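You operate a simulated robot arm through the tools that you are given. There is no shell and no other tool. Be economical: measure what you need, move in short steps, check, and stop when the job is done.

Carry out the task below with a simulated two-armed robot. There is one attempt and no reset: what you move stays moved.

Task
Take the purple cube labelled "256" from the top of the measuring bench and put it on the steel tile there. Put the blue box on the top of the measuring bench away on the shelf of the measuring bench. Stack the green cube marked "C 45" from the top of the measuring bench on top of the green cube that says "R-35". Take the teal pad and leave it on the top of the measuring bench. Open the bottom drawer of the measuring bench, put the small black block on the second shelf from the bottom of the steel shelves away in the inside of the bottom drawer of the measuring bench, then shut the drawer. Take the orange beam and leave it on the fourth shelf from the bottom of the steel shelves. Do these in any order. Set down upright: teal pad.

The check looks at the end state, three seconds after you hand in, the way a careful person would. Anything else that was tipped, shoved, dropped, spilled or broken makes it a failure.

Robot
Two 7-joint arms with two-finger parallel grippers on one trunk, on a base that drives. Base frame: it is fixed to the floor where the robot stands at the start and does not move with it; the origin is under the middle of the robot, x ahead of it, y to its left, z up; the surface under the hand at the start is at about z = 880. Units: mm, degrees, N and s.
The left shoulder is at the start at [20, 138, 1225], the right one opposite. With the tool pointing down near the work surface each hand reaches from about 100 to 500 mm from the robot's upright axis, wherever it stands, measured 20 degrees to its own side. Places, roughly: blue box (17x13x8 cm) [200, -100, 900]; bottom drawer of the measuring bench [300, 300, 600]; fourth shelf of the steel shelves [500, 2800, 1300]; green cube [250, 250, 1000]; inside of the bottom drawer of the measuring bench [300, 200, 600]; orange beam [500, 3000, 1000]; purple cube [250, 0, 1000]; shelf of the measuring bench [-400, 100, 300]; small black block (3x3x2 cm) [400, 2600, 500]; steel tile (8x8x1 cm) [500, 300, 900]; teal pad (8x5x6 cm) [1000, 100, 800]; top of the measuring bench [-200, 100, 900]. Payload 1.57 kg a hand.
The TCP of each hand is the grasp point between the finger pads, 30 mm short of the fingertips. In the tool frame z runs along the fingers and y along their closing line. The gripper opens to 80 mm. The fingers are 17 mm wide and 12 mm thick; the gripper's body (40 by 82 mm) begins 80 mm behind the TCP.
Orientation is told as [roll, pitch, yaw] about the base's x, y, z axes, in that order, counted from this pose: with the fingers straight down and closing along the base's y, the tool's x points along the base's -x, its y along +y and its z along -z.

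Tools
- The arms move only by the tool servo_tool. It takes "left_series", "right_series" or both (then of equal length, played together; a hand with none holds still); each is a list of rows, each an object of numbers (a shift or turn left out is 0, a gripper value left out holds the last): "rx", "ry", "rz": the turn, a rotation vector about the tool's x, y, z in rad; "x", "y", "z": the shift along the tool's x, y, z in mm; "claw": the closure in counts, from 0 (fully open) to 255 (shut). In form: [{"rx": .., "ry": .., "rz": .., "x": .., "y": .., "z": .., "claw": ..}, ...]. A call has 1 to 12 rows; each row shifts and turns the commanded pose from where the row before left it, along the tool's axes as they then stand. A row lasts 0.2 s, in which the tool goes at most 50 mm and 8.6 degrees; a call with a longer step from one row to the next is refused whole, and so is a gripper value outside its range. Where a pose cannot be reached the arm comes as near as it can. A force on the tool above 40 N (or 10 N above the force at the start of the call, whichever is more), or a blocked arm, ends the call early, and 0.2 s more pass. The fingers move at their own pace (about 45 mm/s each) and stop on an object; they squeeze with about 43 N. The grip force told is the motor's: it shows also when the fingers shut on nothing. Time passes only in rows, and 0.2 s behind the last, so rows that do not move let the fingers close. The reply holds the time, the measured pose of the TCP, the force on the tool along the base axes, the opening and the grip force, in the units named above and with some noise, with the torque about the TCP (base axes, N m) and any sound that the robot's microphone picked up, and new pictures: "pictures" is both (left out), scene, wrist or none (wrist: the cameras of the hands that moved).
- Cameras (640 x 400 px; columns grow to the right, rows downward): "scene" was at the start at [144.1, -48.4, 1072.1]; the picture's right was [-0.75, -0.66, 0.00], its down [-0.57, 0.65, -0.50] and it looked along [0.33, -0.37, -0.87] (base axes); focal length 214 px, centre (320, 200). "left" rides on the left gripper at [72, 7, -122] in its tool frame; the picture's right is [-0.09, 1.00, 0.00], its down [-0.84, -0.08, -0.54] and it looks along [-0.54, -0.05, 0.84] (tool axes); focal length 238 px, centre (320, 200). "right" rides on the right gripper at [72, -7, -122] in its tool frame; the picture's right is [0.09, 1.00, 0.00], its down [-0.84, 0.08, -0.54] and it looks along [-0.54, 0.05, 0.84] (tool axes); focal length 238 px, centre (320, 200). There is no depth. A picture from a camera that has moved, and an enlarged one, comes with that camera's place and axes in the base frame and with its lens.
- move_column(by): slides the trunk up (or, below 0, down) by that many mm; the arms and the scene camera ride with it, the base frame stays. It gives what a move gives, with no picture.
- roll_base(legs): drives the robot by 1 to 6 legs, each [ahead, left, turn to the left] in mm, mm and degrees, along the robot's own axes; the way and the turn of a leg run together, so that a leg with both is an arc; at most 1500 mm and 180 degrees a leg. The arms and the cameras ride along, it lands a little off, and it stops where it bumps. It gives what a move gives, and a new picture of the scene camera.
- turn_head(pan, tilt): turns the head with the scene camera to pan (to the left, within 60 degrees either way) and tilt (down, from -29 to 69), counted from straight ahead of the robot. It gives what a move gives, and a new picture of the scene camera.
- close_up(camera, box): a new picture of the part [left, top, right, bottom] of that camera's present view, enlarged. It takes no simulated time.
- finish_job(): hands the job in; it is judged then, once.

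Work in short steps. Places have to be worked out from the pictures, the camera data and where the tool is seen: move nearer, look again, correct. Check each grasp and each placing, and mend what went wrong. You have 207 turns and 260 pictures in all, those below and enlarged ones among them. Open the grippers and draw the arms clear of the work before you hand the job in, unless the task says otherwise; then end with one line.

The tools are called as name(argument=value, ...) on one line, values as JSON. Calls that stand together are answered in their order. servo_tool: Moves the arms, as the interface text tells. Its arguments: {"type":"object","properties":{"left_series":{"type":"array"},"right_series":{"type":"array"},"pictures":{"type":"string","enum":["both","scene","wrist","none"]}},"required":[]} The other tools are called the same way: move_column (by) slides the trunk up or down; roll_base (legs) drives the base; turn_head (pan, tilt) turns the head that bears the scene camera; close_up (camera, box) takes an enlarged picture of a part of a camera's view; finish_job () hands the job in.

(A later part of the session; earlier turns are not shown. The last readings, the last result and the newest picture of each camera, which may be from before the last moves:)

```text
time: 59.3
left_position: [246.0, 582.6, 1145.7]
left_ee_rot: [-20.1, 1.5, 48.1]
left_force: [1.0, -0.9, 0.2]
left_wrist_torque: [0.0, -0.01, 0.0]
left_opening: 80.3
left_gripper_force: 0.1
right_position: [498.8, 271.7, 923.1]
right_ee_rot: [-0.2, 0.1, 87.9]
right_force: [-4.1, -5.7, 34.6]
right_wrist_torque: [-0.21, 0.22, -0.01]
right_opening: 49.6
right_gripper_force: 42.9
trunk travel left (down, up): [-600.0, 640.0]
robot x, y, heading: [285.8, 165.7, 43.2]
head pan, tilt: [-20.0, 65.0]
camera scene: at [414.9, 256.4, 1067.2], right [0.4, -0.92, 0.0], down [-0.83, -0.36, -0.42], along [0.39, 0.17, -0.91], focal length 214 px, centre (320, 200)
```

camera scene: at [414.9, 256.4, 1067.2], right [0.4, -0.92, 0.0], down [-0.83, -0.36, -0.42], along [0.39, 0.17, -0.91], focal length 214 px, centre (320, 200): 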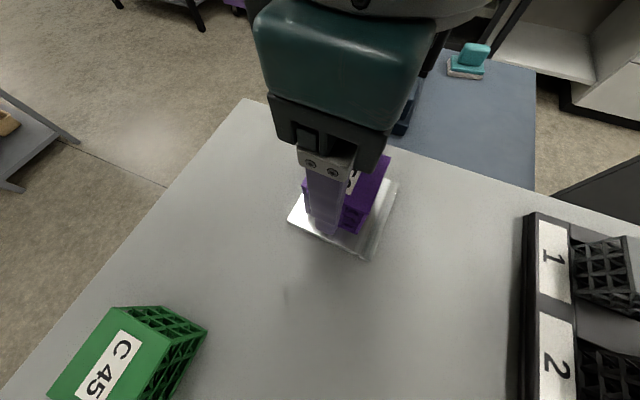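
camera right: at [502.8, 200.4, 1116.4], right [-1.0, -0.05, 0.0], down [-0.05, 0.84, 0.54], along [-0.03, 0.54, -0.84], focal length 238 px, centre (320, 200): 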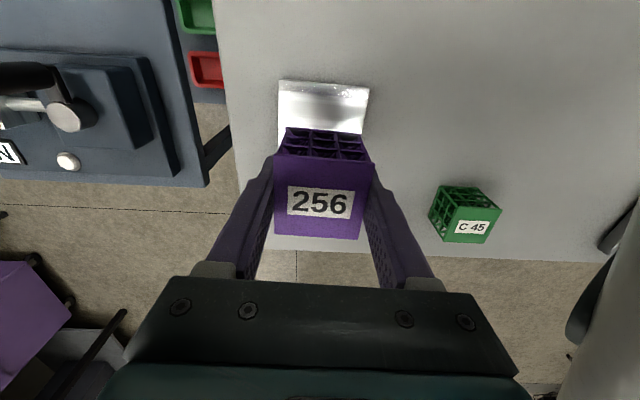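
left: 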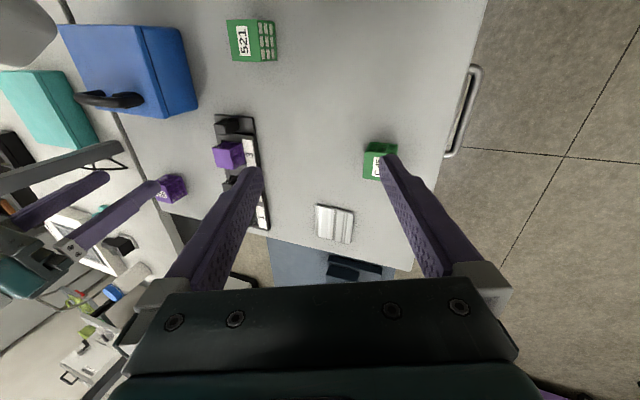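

Contact with 35 N; I ease up 3 mm, open and lift away.

servo_tool(right_series=[{"z": -3}, {"claw": 60}, {}, {}, {"claw": 0}, {"z": -20}, {"z": -40}, {"z": -40}, {"z": -40}, {}])

```text
time: 61.5
left_position: [245.4, 583.3, 1145.3]
left_ee_rot: [-19.9, 1.5, 48.0]
left_force: [0.3, -0.1, 0.8]
left_wrist_torque: [0.02, -0.01, 0.03]
left_opening: 80.1
left_gripper_force: 0.0
right_position: [498.0, 272.5, 1063.8]
right_ee_rot: [-0.2, 0.3, 87.9]
right_force: [0.3, 0.4, -0.2]
right_wrist_torque: [-0.01, -0.03, -0.01]
right_opening: 79.9
right_gripper_force: 0.2
trunk travel left (down, up): [-600.0, 640.0]
robot x, y, heading: [284.3, 162.5, 43.3]
head pan, tilt: [-20.0, 65.0]
camera scene: at [414.3, 256.9, 1066.6], right [0.4, -0.92, 0.0], down [-0.83, -0.36, -0.42], along [0.39, 0.17, -0.91], focal length 214 px, centre (320, 200)
camera right: at [501.7, 201.1, 1186.5], right [-1.0, -0.05, 0.0], down [-0.05, 0.84, 0.54], along [-0.03, 0.54, -0.84], focal length 238 px, centre (320, 200)
```

scene: 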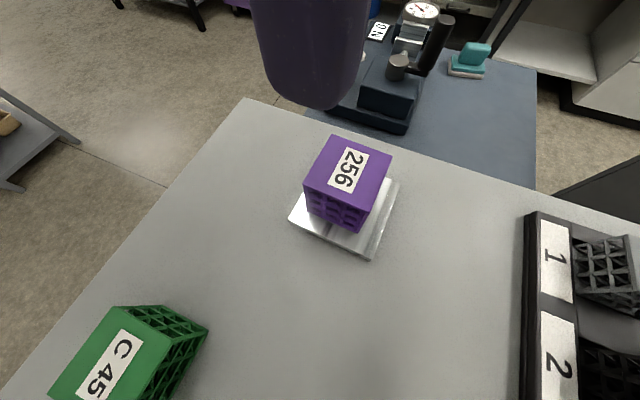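
right: 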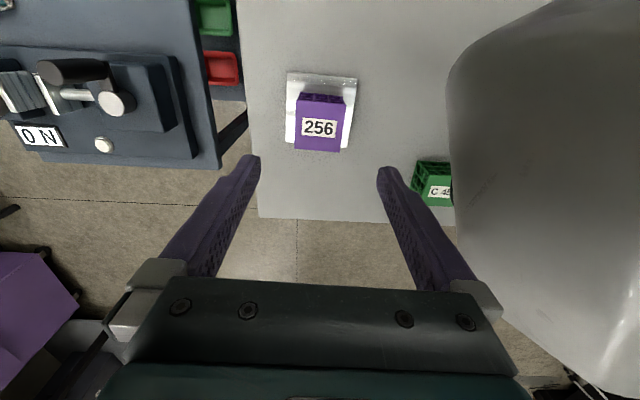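

Purple cube sits on the tile. Next the teal pad on the cart at about (923, 158); I fly toward it.

roll_base(legs=[[290, -151, 0], [0, 0, -40]])

turn_head(pan=-15, tilt=55)

servo_tool(right_series=[{}], pictures="wrist")

```text
time: 65.5
left_position: [843.6, 599.1, 1145.7]
left_ee_rot: [-19.9, 1.5, 7.7]
left_force: [0.0, -0.6, -0.2]
left_wrist_torque: [0.0, -0.02, 0.02]
left_opening: 80.1
left_gripper_force: 0.1
right_position: [834.8, 196.3, 1063.2]
right_ee_rot: [-0.2, 0.2, 47.5]
right_force: [0.6, 0.0, -0.6]
right_wrist_torque: [-0.03, 0.02, 0.02]
right_opening: 79.9
right_gripper_force: 0.1
trunk travel left (down, up): [-600.0, 640.0]
robot x, y, heading: [605.8, 249.2, 3.3]
head pan, tilt: [-20.0, 65.0]
camera scene: at [760.3, 239.7, 1066.6], right [-0.29, -0.96, 0.0], down [-0.87, 0.26, -0.42], along [0.4, -0.12, -0.91], focal length 214 px, centre (320, 200)
```

scene: 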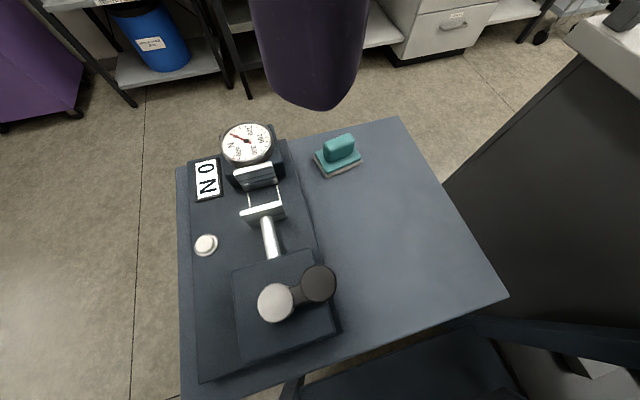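

```text
time: 66.2
left_position: [842.9, 598.7, 1145.7]
left_ee_rot: [-20.0, 1.5, 7.6]
left_force: [1.3, 0.3, 0.3]
left_wrist_torque: [0.02, 0.01, 0.01]
left_opening: 80.0
left_gripper_force: 0.0
right_position: [836.2, 196.5, 1063.9]
right_ee_rot: [-0.2, 0.2, 47.4]
right_force: [8.3, 1.6, 3.1]
right_wrist_torque: [0.07, 0.49, -0.31]
right_opening: 75.0
right_gripper_force: 0.0
trunk travel left (down, up): [-600.0, 640.0]
robot x, y, heading: [600.9, 248.3, 3.2]
head pan, tilt: [-15.0, 55.0]
camera scene: at [772.0, 242.2, 1077.4], right [-0.21, -0.98, 0.0], down [-0.81, 0.18, -0.56], along [0.55, -0.12, -0.83], focal length 214 px, centre (320, 200)
```

scene: 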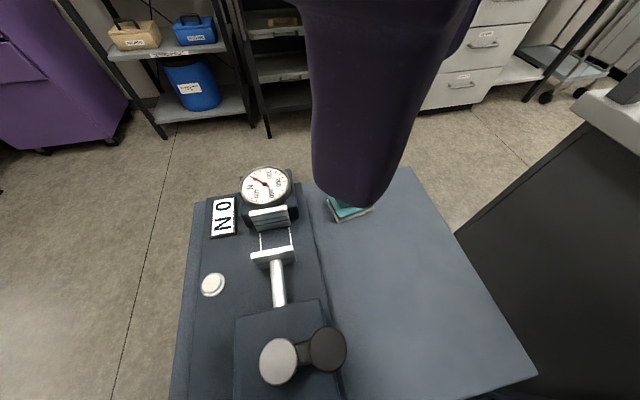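

```text
time: 66.7
left_position: [843.4, 597.1, 1146.9]
left_ee_rot: [-19.9, 1.5, 7.7]
left_force: [0.6, 0.2, -0.2]
left_wrist_torque: [0.01, 0.01, -0.03]
left_opening: 80.1
left_gripper_force: 0.0
right_position: [834.6, 196.0, 1064.6]
right_ee_rot: [-0.2, 0.2, 47.4]
right_force: [9.9, 2.3, 3.1]
right_wrist_torque: [0.05, 0.52, -0.36]
right_opening: 74.3
right_gripper_force: 0.1
trunk travel left (down, up): [-600.0, 640.0]
robot x, y, heading: [600.7, 253.0, 3.1]
head pan, tilt: [-15.0, 55.0]
camera right: at [791.6, 140.4, 1186.0], right [-0.8, 0.61, 0.0], down [0.51, 0.67, 0.54], along [0.33, 0.43, -0.84], focal length 238 px, centre (320, 200)
```

right: 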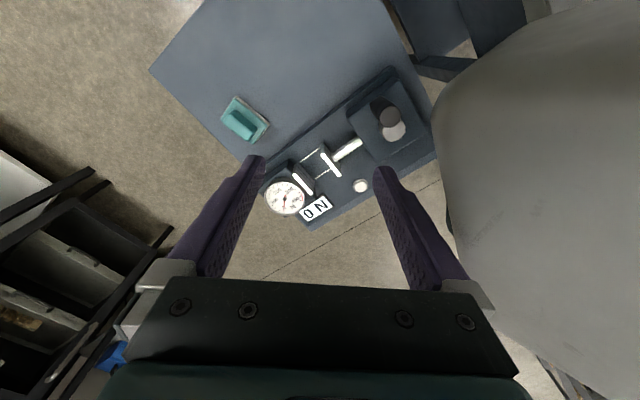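

The finger is touching my own head; I move the right hand ahead and away. The pad works out at about (966, 145), on a cart top near z 740.

servo_tool(right_series=[{"y": -35, "x": -6}, {"y": -35, "x": -6}, {"y": -30, "x": -6}, {}], pictures="none")

turn_head(pan=-10, tilt=62)

```text
time: 67.7
left_position: [843.4, 598.0, 1145.0]
left_ee_rot: [-19.9, 1.5, 7.7]
left_force: [0.4, -1.3, 0.1]
left_wrist_torque: [-0.01, -0.01, 0.01]
left_opening: 79.8
left_gripper_force: 0.1
right_position: [921.3, 142.2, 1064.4]
right_ee_rot: [-0.2, 0.3, 47.5]
right_force: [0.0, 0.0, -0.4]
right_wrist_torque: [0.0, -0.06, 0.0]
right_opening: 79.7
right_gripper_force: 0.1
trunk travel left (down, up): [-600.0, 640.0]
robot x, y, heading: [602.5, 250.6, 3.0]
head pan, tilt: [-15.0, 55.0]
```

```text
time: 68.3
left_position: [843.1, 598.2, 1146.4]
left_ee_rot: [-19.9, 1.5, 7.8]
left_force: [0.8, 0.1, 0.4]
left_wrist_torque: [-0.01, -0.01, 0.0]
left_opening: 79.9
left_gripper_force: 0.0
right_position: [921.2, 142.6, 1063.9]
right_ee_rot: [-0.1, 0.4, 47.5]
right_force: [0.0, 0.9, -0.2]
right_wrist_torque: [0.05, -0.01, 0.0]
right_opening: 80.2
right_gripper_force: 0.1
trunk travel left (down, up): [-600.0, 640.0]
robot x, y, heading: [600.9, 249.5, 3.0]
head pan, tilt: [-10.0, 62.0]
camera scene: at [766.1, 249.6, 1070.0], right [-0.12, -0.99, 0.0], down [-0.88, 0.11, -0.47], along [0.47, -0.06, -0.88], focal length 214 px, centre (320, 200)
```

scene: 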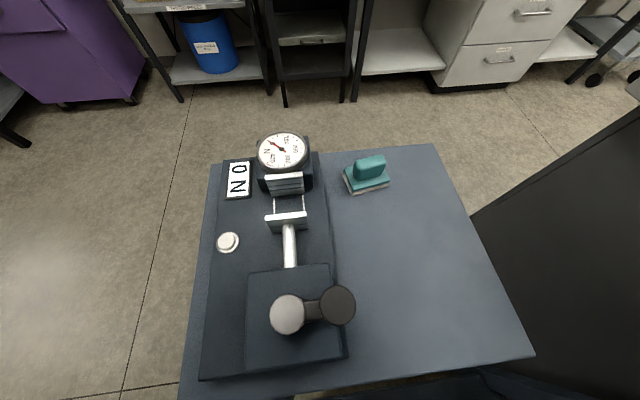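

close_up(camera="scene", box=[320, 140, 416, 200])

close_up(camera="scene", box=[220, 120, 320, 182])

```text
6.67 times, centred on (368, 170) of scene
camera zoom: at [766.1, 249.6, 1070.0], right [-0.12, -0.99, 0.0], down [-0.88, 0.11, -0.47], along [0.47, -0.06, -0.88], focal length 1430 px, centre (0, 400)
```

zoom: 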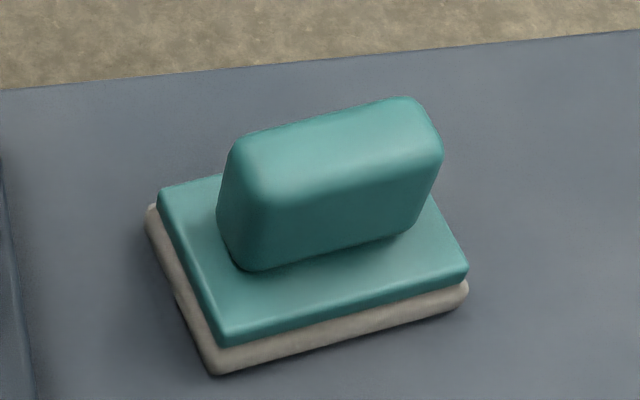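

```text
6.40 times, centred on (270, 151) of scene
camera zoom: at [766.1, 249.6, 1070.0], right [-0.12, -0.99, 0.0], down [-0.88, 0.11, -0.47], along [0.47, -0.06, -0.88], focal length 1373 px, centre (640, 514)
```

zoom: 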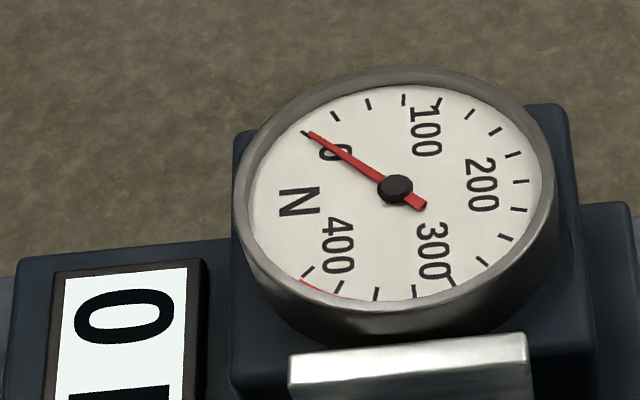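

The handle's long axis runs at about 103°, centre near (972, 141). I lower the trunk 130 mm, turn the hand to yaw 103 and look from the wrist.

move_column(by=-130)

servo_tool(right_series=[{"rz": -0.14}, {"rz": -0.14}, {"rz": -0.14}, {"rz": -0.14}, {"rz": -0.14}, {"rz": -0.14}, {"rz": -0.13}, {"y": -40}, {}], pictures="wrist")

```text
time: 69.9
left_position: [844.5, 598.5, 1016.5]
left_ee_rot: [-19.9, 1.4, 7.7]
left_force: [-0.3, 0.7, 0.0]
left_wrist_torque: [0.01, -0.02, -0.01]
left_opening: 80.0
left_gripper_force: 0.1
right_position: [921.8, 142.9, 934.2]
right_ee_rot: [-0.2, 0.3, 47.5]
right_force: [-0.5, 0.6, -0.3]
right_wrist_torque: [0.02, -0.01, 0.01]
right_opening: 79.9
right_gripper_force: 0.1
trunk travel left (down, up): [-470.0, 770.0]
robot x, y, heading: [602.5, 251.4, 2.8]
head pan, tilt: [-10.0, 62.0]
```

```text
time: 71.9
left_position: [843.5, 598.3, 1016.8]
left_ee_rot: [-20.0, 1.4, 7.8]
left_force: [-1.1, 0.3, 0.4]
left_wrist_torque: [0.02, 0.02, 0.01]
left_opening: 80.0
left_gripper_force: 0.2
right_position: [903.4, 192.8, 951.4]
right_ee_rot: [0.1, 0.2, 78.5]
right_force: [0.7, 0.8, -0.6]
right_wrist_torque: [-0.02, 0.0, 0.01]
right_opening: 80.0
right_gripper_force: 0.1
right hand out of reach, approached as far as the arm can: row 3, 4, 5, 6, 7, 8
trunk travel left (down, up): [-470.0, 770.0]
robot x, y, heading: [602.6, 251.6, 3.0]
head pan, tilt: [-10.0, 62.0]
camera right: at [895.2, 123.8, 1072.0], right [-0.99, 0.11, 0.0], down [0.09, 0.84, 0.54], along [0.06, 0.54, -0.84], focal length 238 px, centre (320, 200)
```

right: 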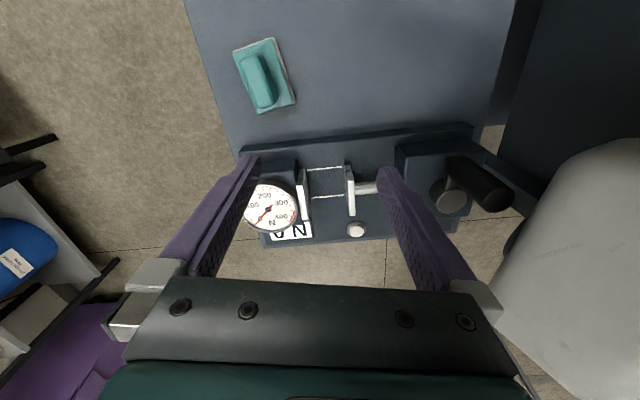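

The wrist runs out at about 75° relative to the base. I rotate the hand back and restation the robot at heading -50 so the needed yaw -77 is comfortable.

servo_tool(right_series=[{"rz": 0.14, "z": -20}, {"rz": 0.14, "z": -20}, {"rz": 0.14}, {"rz": 0.14}, {"rz": 0.14}, {"rz": 0.14}, {"rz": 0.14}, {"rz": 0.14}, {"rz": 0.14}, {"rz": 0.14}, {"rz": 0.14}, {"rz": 0.14}], pictures="none")

roll_base(legs=[[261, 205, 0], [0, 0, -53]])

```text
time: 74.5
left_position: [842.6, 597.4, 1015.2]
left_ee_rot: [-20.0, 1.6, 7.7]
left_force: [-0.8, -0.8, -0.3]
left_wrist_torque: [-0.01, 0.05, 0.0]
left_opening: 80.2
left_gripper_force: 0.1
right_position: [900.7, 193.8, 981.3]
right_ee_rot: [-1.2, 1.1, -17.9]
right_force: [0.5, -0.7, -0.1]
right_wrist_torque: [0.02, -0.02, -0.01]
right_opening: 79.8
right_gripper_force: 0.0
trunk travel left (down, up): [-470.0, 770.0]
robot x, y, heading: [601.6, 251.2, 3.0]
head pan, tilt: [-10.0, 62.0]
```

```text
time: 79.1
left_position: [1277.7, 483.3, 1016.7]
left_ee_rot: [-20.0, 1.6, -45.6]
left_force: [-0.9, -0.2, -0.2]
left_wrist_torque: [0.01, 0.02, 0.0]
left_opening: 79.8
left_gripper_force: 0.1
right_position: [986.2, 196.7, 982.7]
right_ee_rot: [-1.1, 1.1, -71.1]
right_force: [-0.8, -0.4, 0.0]
right_wrist_torque: [0.01, 0.01, -0.02]
right_opening: 79.9
right_gripper_force: 0.2
trunk travel left (down, up): [-470.0, 770.0]
robot x, y, heading: [854.5, 469.2, -49.9]
head pan, tilt: [-10.0, 62.0]
camera scene: at [949.6, 338.3, 939.9], right [-0.87, -0.5, 0.0], down [-0.44, 0.77, -0.47], along [0.23, -0.41, -0.88], focal length 214 px, centre (320, 200)
```

scene: 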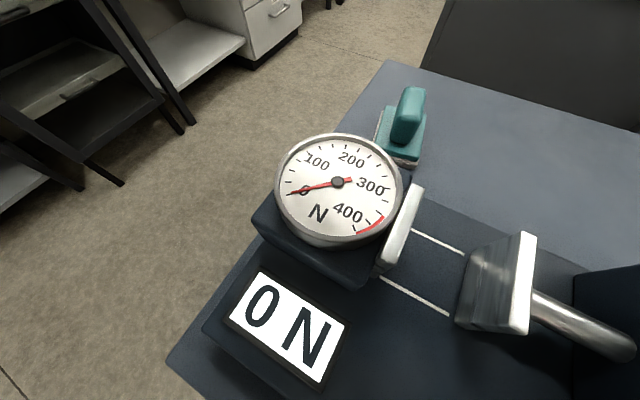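

I turn to yaw -77 and move toward the point above the pad, then look from the wrist.

servo_tool(right_series=[{"rz": 0.1}, {"x": -25, "y": -13}, {"x": -26, "y": -13}, {}], pictures="wrist")

```text
time: 80.1
left_position: [1276.4, 483.4, 1016.3]
left_ee_rot: [-19.9, 1.5, -45.6]
left_force: [0.7, 0.2, 0.3]
left_wrist_torque: [0.0, 0.01, -0.03]
left_opening: 79.9
left_gripper_force: 0.1
right_position: [971.8, 139.7, 982.0]
right_ee_rot: [-1.3, 1.1, -76.7]
right_force: [0.0, -0.5, -0.7]
right_wrist_torque: [0.0, 0.03, -0.04]
right_opening: 79.9
right_gripper_force: 0.1
trunk travel left (down, up): [-470.0, 770.0]
robot x, y, heading: [856.0, 471.1, -50.2]
head pan, tilt: [-10.0, 62.0]
camera right: at [952.6, 208.1, 1105.3], right [0.95, 0.32, -0.02], down [0.28, -0.8, 0.52], along [0.15, -0.5, -0.85], focal length 238 px, centre (320, 200)
```

right: 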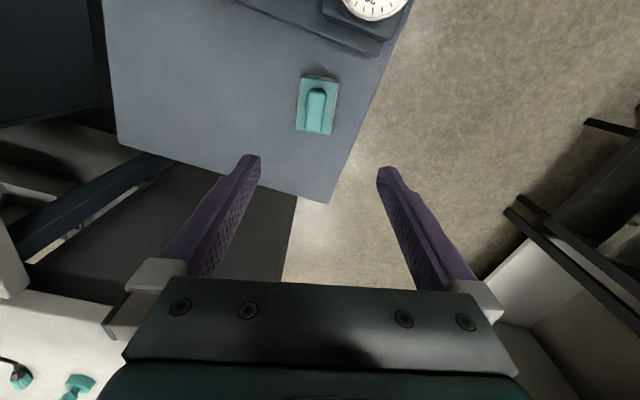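

close_up(camera="right", box=[276, 66, 356, 146])

```text
5.00 times, centred on (316, 106) of right
camera zoom: at [952.6, 208.1, 1105.3], right [0.95, 0.32, -0.02], down [0.28, -0.8, 0.52], along [0.15, -0.5, -0.85], focal length 1192 px, centre (340, 670)
```

zoom: 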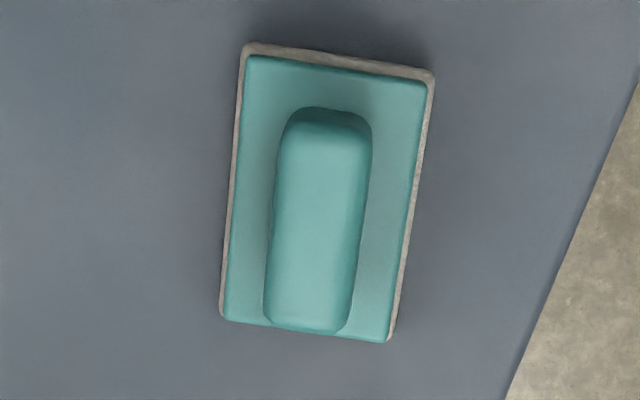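

Pad centre now triangulated at (961, 147), handle top about z 805. I correct and descend to just above it.

servo_tool(right_series=[{"rz": 0.045, "x": 9, "y": -9}, {"z": 40}, {"z": 40}, {"z": 40}, {}], pictures="both")

```text
time: 81.3
left_position: [1275.5, 482.9, 1016.7]
left_ee_rot: [-19.9, 1.5, -45.7]
left_force: [0.1, -0.2, -0.6]
left_wrist_torque: [-0.02, 0.0, -0.01]
left_opening: 80.0
left_gripper_force: 0.0
right_position: [957.2, 148.4, 862.8]
right_ee_rot: [-1.3, 0.8, -79.5]
right_force: [0.6, -0.9, 0.5]
right_wrist_torque: [-0.03, 0.0, 0.01]
right_opening: 79.5
right_gripper_force: 0.0
trunk travel left (down, up): [-470.0, 770.0]
robot x, y, heading: [853.6, 469.2, -50.2]
head pan, tilt: [-10.0, 62.0]
camera scene: at [949.7, 338.3, 939.9], right [-0.87, -0.5, 0.0], down [-0.44, 0.77, -0.47], along [0.23, -0.41, -0.88], focal length 214 px, centre (320, 200)
camera right: at [941.6, 216.6, 985.3], right [0.96, 0.27, -0.02], down [0.24, -0.81, 0.53], along [0.13, -0.51, -0.85], focal length 238 px, centre (320, 200)
```

scene: 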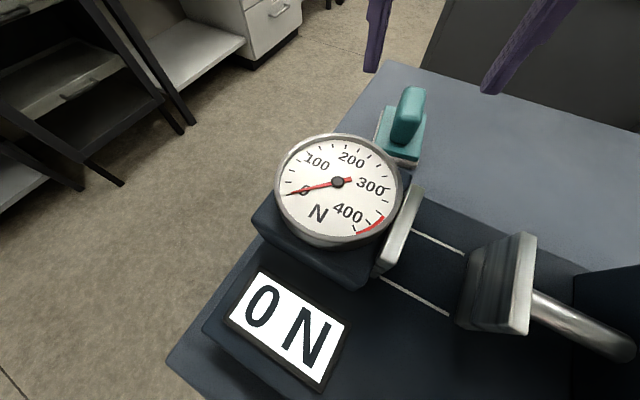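
right: 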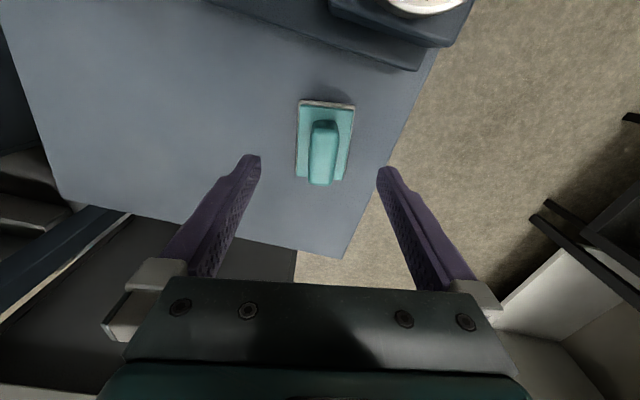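

Triangulated again: handle at (960.6, 147), top z ≈ 800. Small correction, descend to TCP z 802 and grip.

servo_tool(right_series=[{"x": -2, "y": 3, "z": 30}, {"z": 25}, {"z": 6}, {}, {"claw": 255}, {}, {}, {}, {}], pictures="both")

```text
time: 83.3
left_position: [1277.5, 483.5, 1015.1]
left_ee_rot: [-20.0, 1.3, -45.7]
left_force: [-0.6, 0.1, 0.7]
left_wrist_torque: [0.01, 0.0, 0.04]
left_opening: 80.0
left_gripper_force: 0.1
right_position: [959.8, 147.5, 801.0]
right_ee_rot: [-1.3, 0.9, -79.3]
right_force: [0.7, 0.2, 0.5]
right_wrist_torque: [-0.04, 0.02, 0.02]
right_opening: 44.8
right_gripper_force: 40.5
trunk travel left (down, up): [-470.0, 770.0]
robot x, y, heading: [853.6, 468.9, -50.3]
head pan, tilt: [-10.0, 62.0]
camera scene: at [949.6, 338.4, 939.9], right [-0.87, -0.5, 0.0], down [-0.44, 0.77, -0.47], along [0.23, -0.41, -0.88], focal length 214 px, centre (320, 200)
camera right: at [944.0, 216.2, 924.8], right [0.96, 0.27, -0.02], down [0.24, -0.81, 0.53], along [0.13, -0.51, -0.85], focal length 238 px, centre (320, 200)
```

scene: 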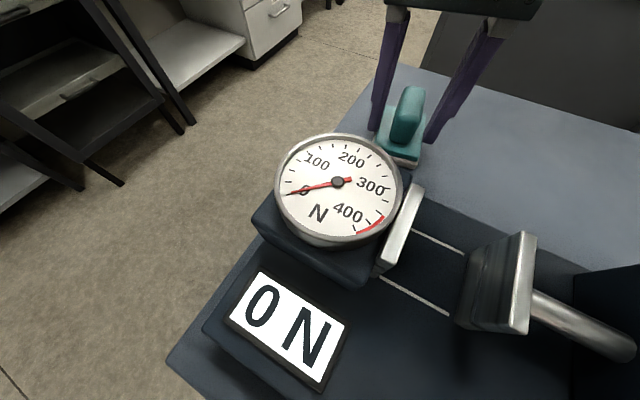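
right: 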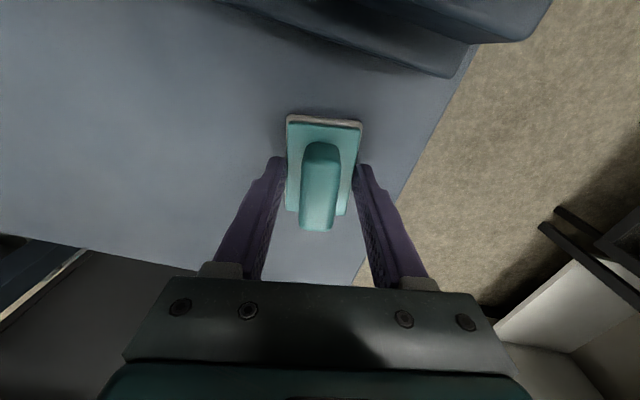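

The fingers closed on the base edge (45 mm), only shallowly. I open, go 14 mm lower for a firm hold of the base sides, then close and lift.

servo_tool(right_series=[{"claw": 60}, {}, {}, {"z": 8}, {"z": 6}, {}, {"claw": 255}, {}, {}, {}, {}], pictures="wrist")

servo_tool(right_series=[{"z": -10}, {"z": -30}, {"z": -40}, {"z": -40}, {"z": -40}, {"z": -40}, {}], pictures="wrist")

```text
time: 85.1
left_position: [1278.6, 483.4, 1016.5]
left_ee_rot: [-19.9, 1.4, -45.6]
left_force: [-0.6, -0.4, -0.1]
left_wrist_torque: [0.0, -0.01, 0.01]
left_opening: 80.2
left_gripper_force: 0.1
right_position: [966.1, 147.9, 790.8]
right_ee_rot: [-0.4, 0.8, -79.1]
right_force: [2.6, 0.7, 10.0]
right_wrist_torque: [0.13, -0.22, 0.01]
right_opening: 49.3
right_gripper_force: 25.1
trunk travel left (down, up): [-470.0, 770.0]
robot x, y, heading: [854.9, 469.3, -50.1]
head pan, tilt: [-10.0, 62.0]
stopped in row 8 (right hand): the force on the tool passed its limit at 41 N (the readings are from after the stop); the commanded pose is now the measured one
camera right: at [946.5, 217.1, 913.2], right [0.96, 0.28, -0.01], down [0.24, -0.81, 0.53], along [0.14, -0.51, -0.85], focal length 238 px, centre (320, 200)
```

right: 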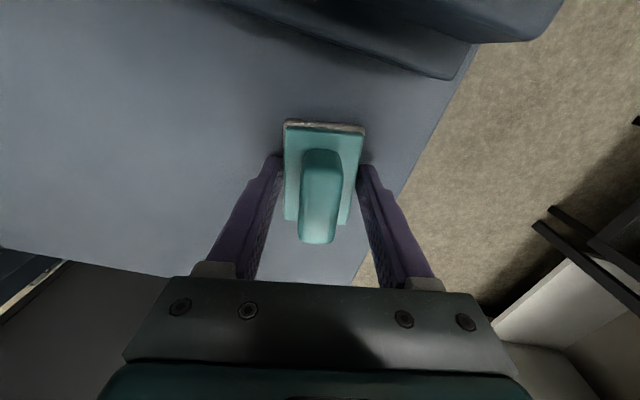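

```text
time: 86.7
left_position: [1276.3, 483.1, 1016.2]
left_ee_rot: [-19.9, 1.5, -45.6]
left_force: [0.0, 0.8, -0.5]
left_wrist_torque: [0.01, 0.03, 0.0]
left_opening: 79.8
left_gripper_force: 0.0
right_position: [961.9, 147.7, 977.9]
right_ee_rot: [-2.3, 2.3, -79.4]
right_force: [-0.1, 0.0, -0.4]
right_wrist_torque: [-0.04, 0.0, -0.02]
right_opening: 49.0
right_gripper_force: 43.1
trunk travel left (down, up): [-470.0, 770.0]
robot x, y, heading: [854.7, 471.8, -50.0]
head pan, tilt: [-10.0, 62.0]
camera right: at [948.1, 214.4, 1103.4], right [0.96, 0.28, -0.04], down [0.26, -0.82, 0.51], along [0.11, -0.49, -0.86], focal length 238 px, centre (320, 200)
```

right: 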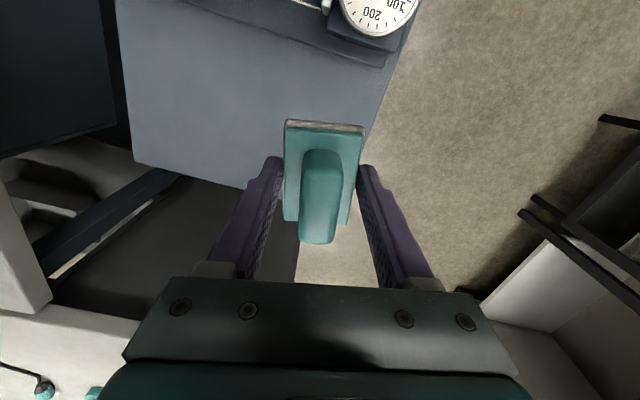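

Pad is held. I raise the trunk back, level the hand, and carry the pad to the free bench spot near (475, -120).

move_column(by=130)

roll_base(legs=[[-109, -545, 0]])

servo_tool(right_series=[{}], pictures="wrist")

```text
time: 88.3
left_position: [1275.6, 483.2, 1146.2]
left_ee_rot: [-19.9, 1.5, -45.6]
left_force: [0.2, 0.0, -0.4]
left_wrist_torque: [-0.01, 0.0, 0.01]
left_opening: 80.1
left_gripper_force: 0.1
right_position: [962.9, 147.8, 1107.9]
right_ee_rot: [-2.3, 2.1, -79.4]
right_force: [0.1, -0.1, -0.9]
right_wrist_torque: [0.02, 0.02, -0.03]
right_opening: 48.7
right_gripper_force: 42.8
trunk travel left (down, up): [-600.0, 640.0]
robot x, y, heading: [852.0, 466.8, -50.1]
head pan, tilt: [-10.0, 62.0]
```

```text
time: 91.5
left_position: [786.2, 217.8, 1145.2]
left_ee_rot: [-19.9, 1.5, -45.8]
left_force: [0.2, 0.3, 1.0]
left_wrist_torque: [-0.01, 0.0, -0.01]
left_opening: 79.9
left_gripper_force: 0.0
right_position: [471.6, -116.5, 1108.9]
right_ee_rot: [-2.4, 2.1, -79.6]
right_force: [-0.2, 0.0, -0.2]
right_wrist_torque: [-0.02, -0.01, 0.02]
right_opening: 49.0
right_gripper_force: 43.0
trunk travel left (down, up): [-600.0, 640.0]
robot x, y, heading: [363.6, 205.4, -50.5]
head pan, tilt: [-10.0, 62.0]
camera scene: at [459.2, 73.9, 1069.9], right [-0.87, -0.49, 0.0], down [-0.44, 0.77, -0.47], along [0.23, -0.41, -0.88], focal length 214 px, centre (320, 200)
```

scene: 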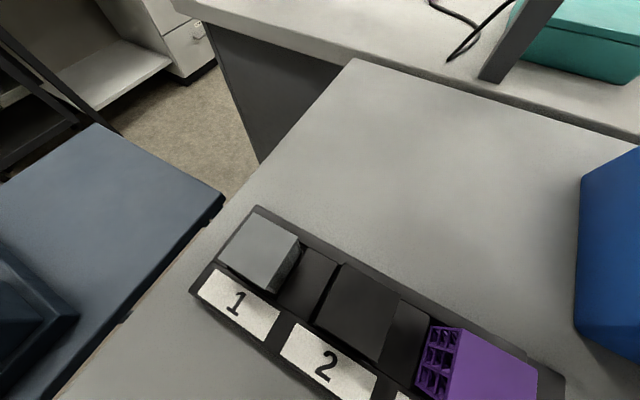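

```text
time: 91.9
left_position: [787.1, 218.0, 1145.8]
left_ee_rot: [-20.1, 1.5, -45.8]
left_force: [0.4, 0.5, -0.4]
left_wrist_torque: [0.03, 0.03, -0.05]
left_opening: 80.1
left_gripper_force: 0.1
right_position: [471.0, -116.3, 1109.6]
right_ee_rot: [-2.4, 2.3, -79.6]
right_force: [0.1, 0.2, -1.3]
right_wrist_torque: [-0.02, 0.02, -0.01]
right_opening: 48.9
right_gripper_force: 43.2
trunk travel left (down, up): [-600.0, 640.0]
robot x, y, heading: [359.9, 204.7, -50.1]
head pan, tilt: [-10.0, 62.0]
camera right: at [457.6, -50.3, 1232.7], right [0.96, 0.27, -0.04], down [0.25, -0.83, 0.5], along [0.11, -0.49, -0.86], focal length 238 px, centre (320, 200)
```

right: 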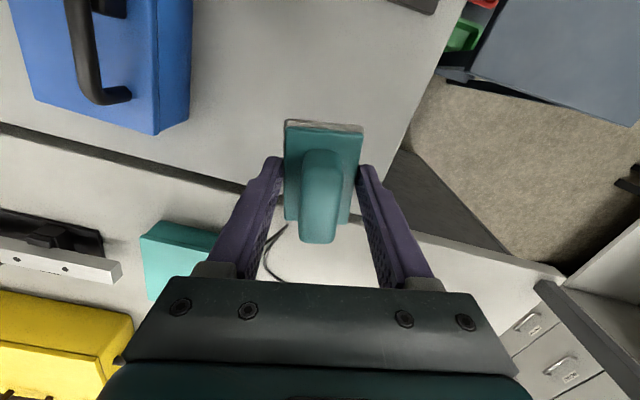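

Clear spot below. I level the hand and lower the pad to contact.

servo_tool(right_series=[{"rx": -0.042, "ry": -0.04}, {"z": 40}, {"z": 40}, {"z": 40}, {"z": 40}, {"z": 20}, {}], pictures="wrist")

servo_tool(right_series=[{"z": 5}, {"z": 4}, {"z": 3}, {"z": 3}, {"z": 3}, {}], pictures="none")

```text
time: 93.5
left_position: [787.1, 218.2, 1145.8]
left_ee_rot: [-19.9, 1.5, -45.8]
left_force: [-0.1, 0.4, -0.3]
left_wrist_torque: [0.02, -0.01, -0.03]
left_opening: 80.0
left_gripper_force: 0.0
right_position: [472.1, -117.1, 928.0]
right_ee_rot: [0.1, 0.0, -79.5]
right_force: [0.1, 0.3, -0.5]
right_wrist_torque: [-0.03, -0.01, 0.07]
right_opening: 48.6
right_gripper_force: 42.3
trunk travel left (down, up): [-600.0, 640.0]
robot x, y, heading: [362.6, 206.9, -50.4]
head pan, tilt: [-10.0, 62.0]
camera right: at [452.3, -46.5, 1049.5], right [0.96, 0.27, 0.0], down [0.23, -0.81, 0.54], along [0.15, -0.52, -0.84], focal length 238 px, centre (320, 200)
```

right: 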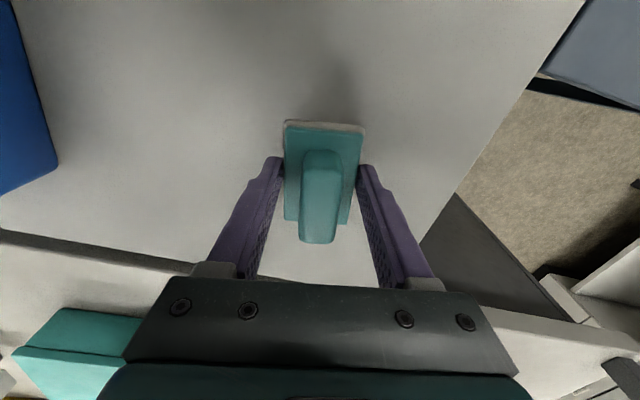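

```text
time: 94.9
left_position: [785.2, 217.7, 1146.2]
left_ee_rot: [-20.1, 1.5, -45.8]
left_force: [0.8, 0.2, 0.3]
left_wrist_torque: [-0.02, 0.0, 0.0]
left_opening: 79.9
left_gripper_force: 0.1
right_position: [471.4, -118.1, 910.5]
right_ee_rot: [0.1, -0.1, -79.5]
right_force: [-0.7, 1.9, 6.8]
right_wrist_torque: [0.25, 0.2, 0.04]
right_opening: 48.8
right_gripper_force: 42.8
trunk travel left (down, up): [-600.0, 640.0]
robot x, y, heading: [364.1, 201.5, -50.7]
head pan, tilt: [-10.0, 62.0]
```

Contact at TCP z 910 (7 N). I press 1 mm more, release and lift.

servo_tool(right_series=[{"z": 1}, {"claw": 60}, {}, {"claw": 0}, {}, {"z": -20}, {"z": -40}, {"z": -40}, {"z": -40}, {}], pictures="both")

```text
time: 97.1
left_position: [786.8, 217.9, 1145.5]
left_ee_rot: [-19.9, 1.6, -45.8]
left_force: [-0.7, 0.1, 0.0]
left_wrist_torque: [-0.01, 0.01, 0.01]
left_opening: 79.9
left_gripper_force: 0.0
right_position: [472.0, -115.7, 1051.9]
right_ee_rot: [0.0, -0.2, -79.4]
right_force: [-0.2, 0.8, -0.3]
right_wrist_torque: [0.0, 0.02, 0.01]
right_opening: 80.1
right_gripper_force: 0.1
trunk travel left (down, up): [-600.0, 640.0]
robot x, y, heading: [361.0, 206.4, -50.4]
head pan, tilt: [-10.0, 62.0]
camera scene: at [459.3, 73.9, 1069.9], right [-0.87, -0.49, 0.0], down [-0.44, 0.77, -0.47], along [0.23, -0.41, -0.88], focal length 214 px, centre (320, 200)
camera right: at [451.8, -45.9, 1172.9], right [0.96, 0.27, 0.0], down [0.23, -0.81, 0.54], along [0.15, -0.52, -0.84], focal length 238 px, centre (320, 200)
```

scene: 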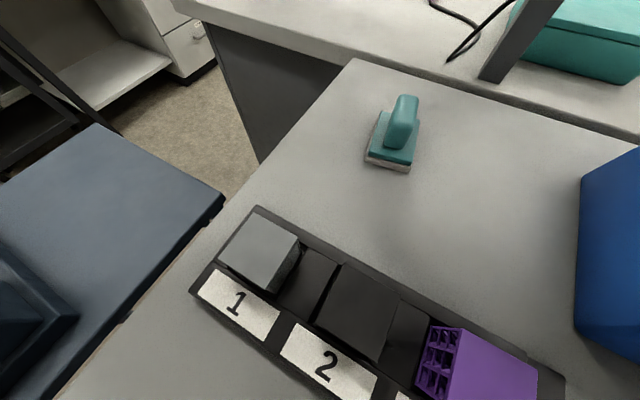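
right: 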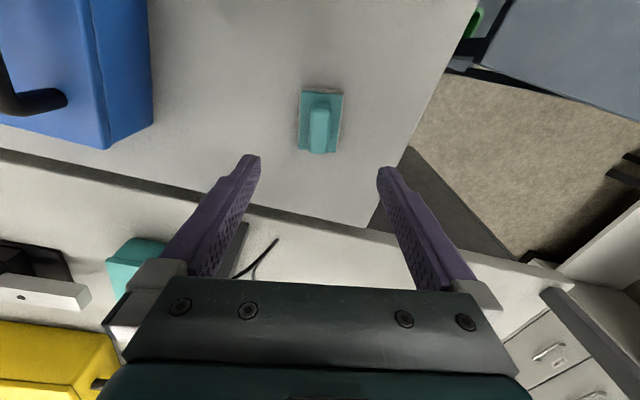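

Teal pad stands upright on the bench. Now I raise a little and fly out to the aisle to view the bench front (drawers, shelf).

move_column(by=120)

roll_base(legs=[[-840, 234, 0], [0, 0, -40]])

turn_head(pan=0, tilt=35)

```text
time: 98.6
left_position: [786.6, 217.9, 1265.0]
left_ee_rot: [-19.9, 1.5, -45.8]
left_force: [-0.6, 0.1, -0.5]
left_wrist_torque: [0.0, 0.0, 0.02]
left_opening: 80.0
left_gripper_force: 0.0
right_position: [471.3, -116.5, 1171.0]
right_ee_rot: [0.1, -0.2, -79.5]
right_force: [-0.5, -0.2, 0.6]
right_wrist_torque: [0.0, 0.02, 0.04]
right_opening: 80.0
right_gripper_force: 0.1
trunk travel left (down, up): [-720.0, 520.0]
robot x, y, heading: [364.1, 204.5, -50.5]
head pan, tilt: [-10.0, 62.0]
```

```text
time: 105.1
left_position: [341.7, 740.6, 1265.3]
left_ee_rot: [-19.8, 1.5, -86.3]
left_force: [-0.5, -0.2, -0.7]
left_wrist_torque: [0.01, 0.0, -0.01]
left_opening: 79.9
left_gripper_force: 0.3
right_position: [-117.2, 690.8, 1171.5]
right_ee_rot: [0.1, -0.1, -120.0]
right_force: [0.3, -0.2, 0.2]
right_wrist_torque: [0.0, -0.02, 0.0]
right_opening: 79.7
right_gripper_force: 0.0
trunk travel left (down, up): [-720.0, 520.0]
robot x, y, heading: [11.2, 1003.9, -90.9]
head pan, tilt: [-10.0, 62.0]
camera scene: at [-2.9, 844.5, 1189.9], right [-0.98, 0.19, 0.0], down [0.17, 0.87, -0.47], along [-0.09, -0.46, -0.88], focal length 214 px, centre (320, 200)
```

scene: 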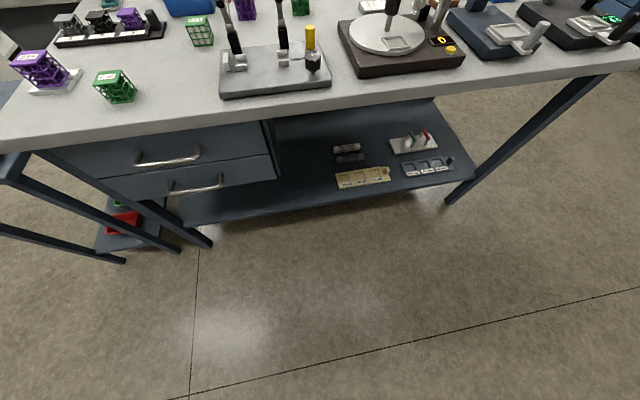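

```text
time: 106.0
left_position: [340.1, 740.8, 1266.5]
left_ee_rot: [-20.0, 1.5, -86.2]
left_force: [-0.1, -0.5, 0.0]
left_wrist_torque: [0.0, 0.04, 0.04]
left_opening: 79.9
left_gripper_force: 0.0
right_position: [-115.6, 690.4, 1171.5]
right_ee_rot: [0.2, -0.1, -120.1]
right_force: [-1.2, 0.4, -0.1]
right_wrist_torque: [0.0, 0.03, -0.03]
right_opening: 80.1
right_gripper_force: 0.1
trunk travel left (down, up): [-720.0, 520.0]
robot x, y, heading: [13.4, 1005.3, -90.9]
head pan, tilt: [0.0, 35.0]
camera scene: at [7.8, 819.7, 1226.4], right [-1.0, 0.02, 0.0], down [0.01, 0.57, -0.82], along [-0.01, -0.82, -0.57], focal length 214 px, centre (320, 200)
```

scene: 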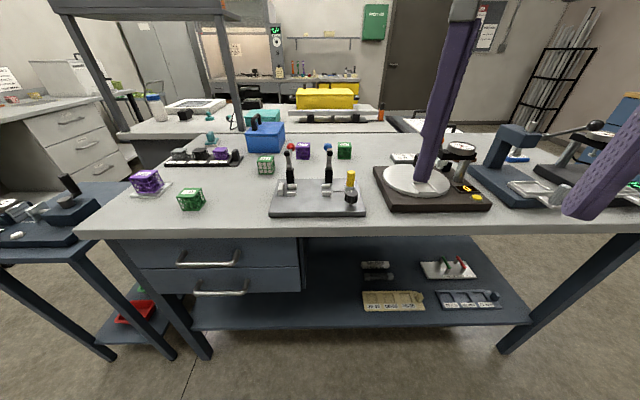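

Now the whole bench front is seen: R-35 must be the green cube at about (-97, 16); the shelf has free room around x = -70; two drawers on the left. First C 45: I station near it from the aisle side.

roll_base(legs=[[310, 446, 0]])

turn_head(pan=-20, tilt=55)

servo_tool(right_series=[{}], pictures="wrist")

```text
time: 109.1
left_position: [777.1, 423.9, 1266.9]
left_ee_rot: [-19.9, 1.6, -86.6]
left_force: [-0.4, -0.3, -0.6]
left_wrist_torque: [0.01, 0.0, -0.01]
left_opening: 80.0
left_gripper_force: 0.0
right_position: [319.8, 376.6, 1170.9]
right_ee_rot: [0.0, -0.2, -120.2]
right_force: [-0.7, -0.6, -0.8]
right_wrist_torque: [-0.01, 0.03, 0.0]
right_opening: 79.8
right_gripper_force: 0.0
trunk travel left (down, up): [-720.0, 520.0]
robot x, y, heading: [444.6, 688.4, -91.2]
head pan, tilt: [0.0, 35.0]
camera scene: at [444.9, 504.0, 1226.5], right [-1.0, 0.02, 0.0], down [0.01, 0.57, -0.82], along [-0.02, -0.82, -0.57], focal length 214 px, centre (320, 200)
```

scene: 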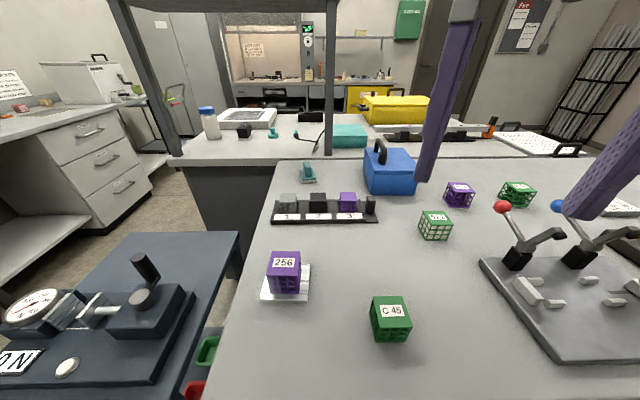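

```text
time: 109.9
left_position: [777.5, 424.5, 1265.5]
left_ee_rot: [-20.0, 1.5, -86.6]
left_force: [-0.7, 1.0, -0.2]
left_wrist_torque: [0.03, 0.01, -0.02]
left_opening: 79.8
left_gripper_force: 0.2
right_position: [320.6, 376.9, 1170.9]
right_ee_rot: [0.1, -0.1, -120.3]
right_force: [-0.4, -0.6, -0.2]
right_wrist_torque: [-0.01, -0.01, 0.0]
right_opening: 79.9
right_gripper_force: 0.1
trunk travel left (down, up): [-720.0, 520.0]
robot x, y, heading: [446.8, 692.0, -91.5]
head pan, tilt: [-20.0, 55.0]
camera scene: at [420.7, 524.8, 1198.3], right [-0.93, 0.36, 0.0], down [0.3, 0.76, -0.57], along [-0.21, -0.54, -0.82], focal length 214 px, centre (320, 200)
```

scene: 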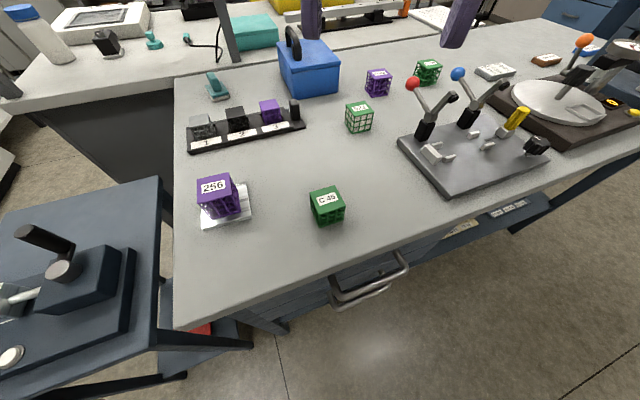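

```text
time: 110.3
left_position: [777.9, 424.1, 1266.5]
left_ee_rot: [-19.9, 1.5, -86.5]
left_force: [0.3, -1.0, -0.4]
left_wrist_torque: [0.01, -0.01, -0.05]
left_opening: 79.9
left_gripper_force: 0.0
right_position: [321.8, 375.6, 1170.6]
right_ee_rot: [0.1, 0.0, -120.2]
right_force: [0.2, 0.2, 0.3]
right_wrist_torque: [0.0, 0.0, -0.01]
right_opening: 80.4
right_gripper_force: 0.2
trunk travel left (down, up): [-720.0, 520.0]
robot x, y, heading: [452.7, 689.7, -91.3]
head pan, tilt: [-20.0, 55.0]
camera right: at [350.9, 442.6, 1292.4], right [0.91, -0.42, 0.0], down [-0.35, -0.76, 0.54], along [-0.23, -0.49, -0.84], focal length 238 px, centre (320, 200)
```

right: 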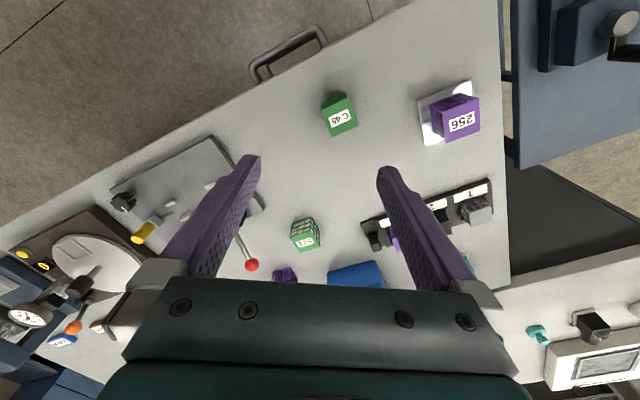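

close_up(camera="scene", box=[340, 50, 500, 150])

close_up(camera="scene", box=[280, 160, 376, 240])

```text
4.00 times, centred on (420, 100) of scene
camera zoom: at [420.7, 524.8, 1198.3], right [-0.93, 0.36, 0.0], down [0.3, 0.76, -0.57], along [-0.21, -0.53, -0.82], focal length 858 px, centre (-80, 600)
```

zoom: 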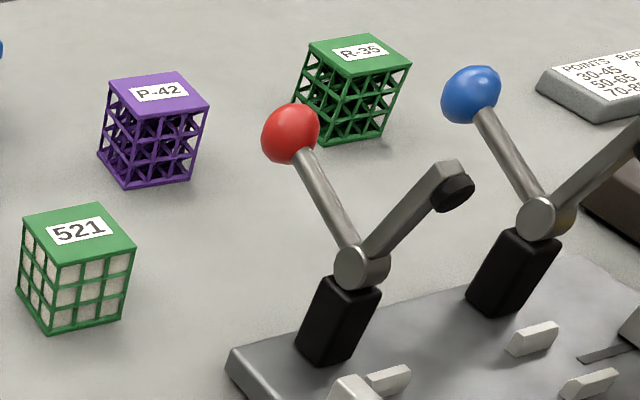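

```text
5.00 times, centred on (328, 200) of scene
camera zoom: at [420.7, 524.8, 1198.3], right [-0.93, 0.36, 0.0], down [0.3, 0.76, -0.57], along [-0.21, -0.53, -0.82], focal length 1072 px, centre (280, 200)
```

zoom: 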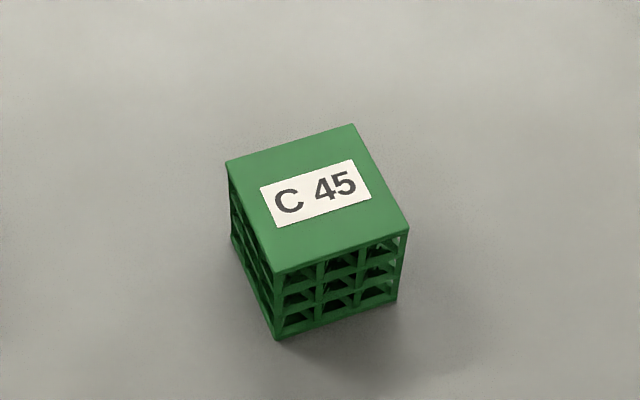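

R-35 confirmed. C 45 is at (341, 352), square to the base axes. I turn the hand to yaw -90 and move above it.

servo_tool(right_series=[{"rz": -0.13}, {"rz": -0.13}, {"rz": -0.13}, {"rz": -0.13}, {"x": -24, "y": 20}, {"z": 45}, {"z": 45}, {}], pictures="wrist")

```text
time: 112.1
left_position: [777.8, 423.2, 1265.7]
left_ee_rot: [-19.9, 1.6, -86.5]
left_force: [-0.2, 0.0, 0.6]
left_wrist_torque: [0.0, -0.04, 0.04]
left_opening: 80.0
left_gripper_force: 0.2
right_position: [341.1, 351.0, 1080.5]
right_ee_rot: [0.0, -0.2, -90.3]
right_force: [0.1, 1.0, 0.5]
right_wrist_torque: [-0.03, -0.01, 0.01]
right_opening: 80.0
right_gripper_force: 0.3
trunk travel left (down, up): [-720.0, 520.0]
robot x, y, heading: [445.5, 689.9, -91.1]
head pan, tilt: [-20.0, 55.0]
camera right: at [333.9, 424.8, 1202.0], right [1.0, 0.08, 0.0], down [0.07, -0.84, 0.54], along [0.05, -0.54, -0.84], focal length 238 px, centre (320, 200)
```

right: 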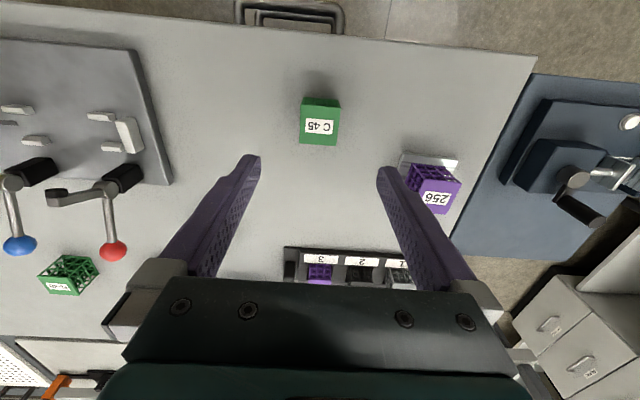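

Centered. Descend, close, lift.

servo_tool(right_series=[{"z": 45}, {"z": 45}, {"z": 45}, {"z": 22}, {"z": 9}, {}, {"claw": 255}, {}, {}, {}, {}], pictures="wrist")

servo_tool(right_series=[{"z": -20}, {"z": -45}, {"z": -45}, {"z": -45}, {"z": -45}, {}], pictures="none")

```text
time: 114.5
left_position: [776.8, 423.5, 1266.0]
left_ee_rot: [-19.9, 1.5, -86.6]
left_force: [0.4, -0.3, 0.1]
left_wrist_torque: [0.0, 0.01, -0.01]
left_opening: 80.0
left_gripper_force: 0.2
right_position: [340.4, 350.8, 914.4]
right_ee_rot: [0.0, -0.2, -90.4]
right_force: [-0.3, -0.3, 0.0]
right_wrist_torque: [0.01, -0.01, -0.02]
right_opening: 44.4
right_gripper_force: 40.8
trunk travel left (down, up): [-720.0, 520.0]
robot x, y, heading: [449.2, 689.7, -91.0]
head pan, tilt: [-20.0, 55.0]
camera right: at [334.5, 424.2, 1036.9], right [1.0, 0.08, 0.0], down [0.07, -0.84, 0.54], along [0.05, -0.54, -0.84], focal length 238 px, centre (320, 200)
```

right: 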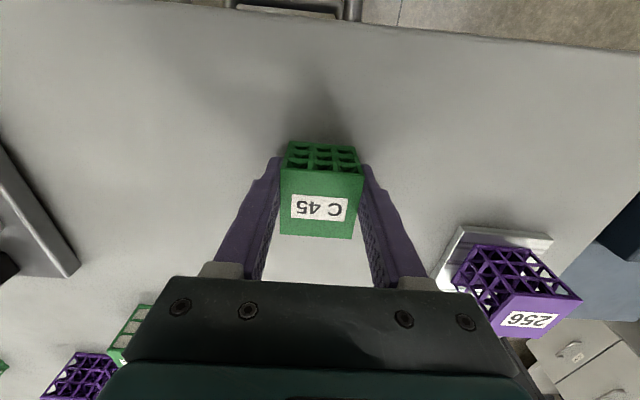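

```text
time: 115.9
left_position: [777.0, 424.1, 1265.8]
left_ee_rot: [-19.8, 1.4, -86.5]
left_force: [0.5, -0.6, 1.1]
left_wrist_torque: [-0.03, 0.03, -0.04]
left_opening: 80.1
left_gripper_force: 0.0
right_position: [339.3, 352.0, 1114.9]
right_ee_rot: [0.0, -0.2, -90.4]
right_force: [-0.1, 0.7, 0.1]
right_wrist_torque: [0.02, -0.01, 0.01]
right_opening: 44.5
right_gripper_force: 42.6
trunk travel left (down, up): [-720.0, 520.0]
robot x, y, heading: [449.7, 689.7, -91.0]
head pan, tilt: [-20.0, 55.0]
```

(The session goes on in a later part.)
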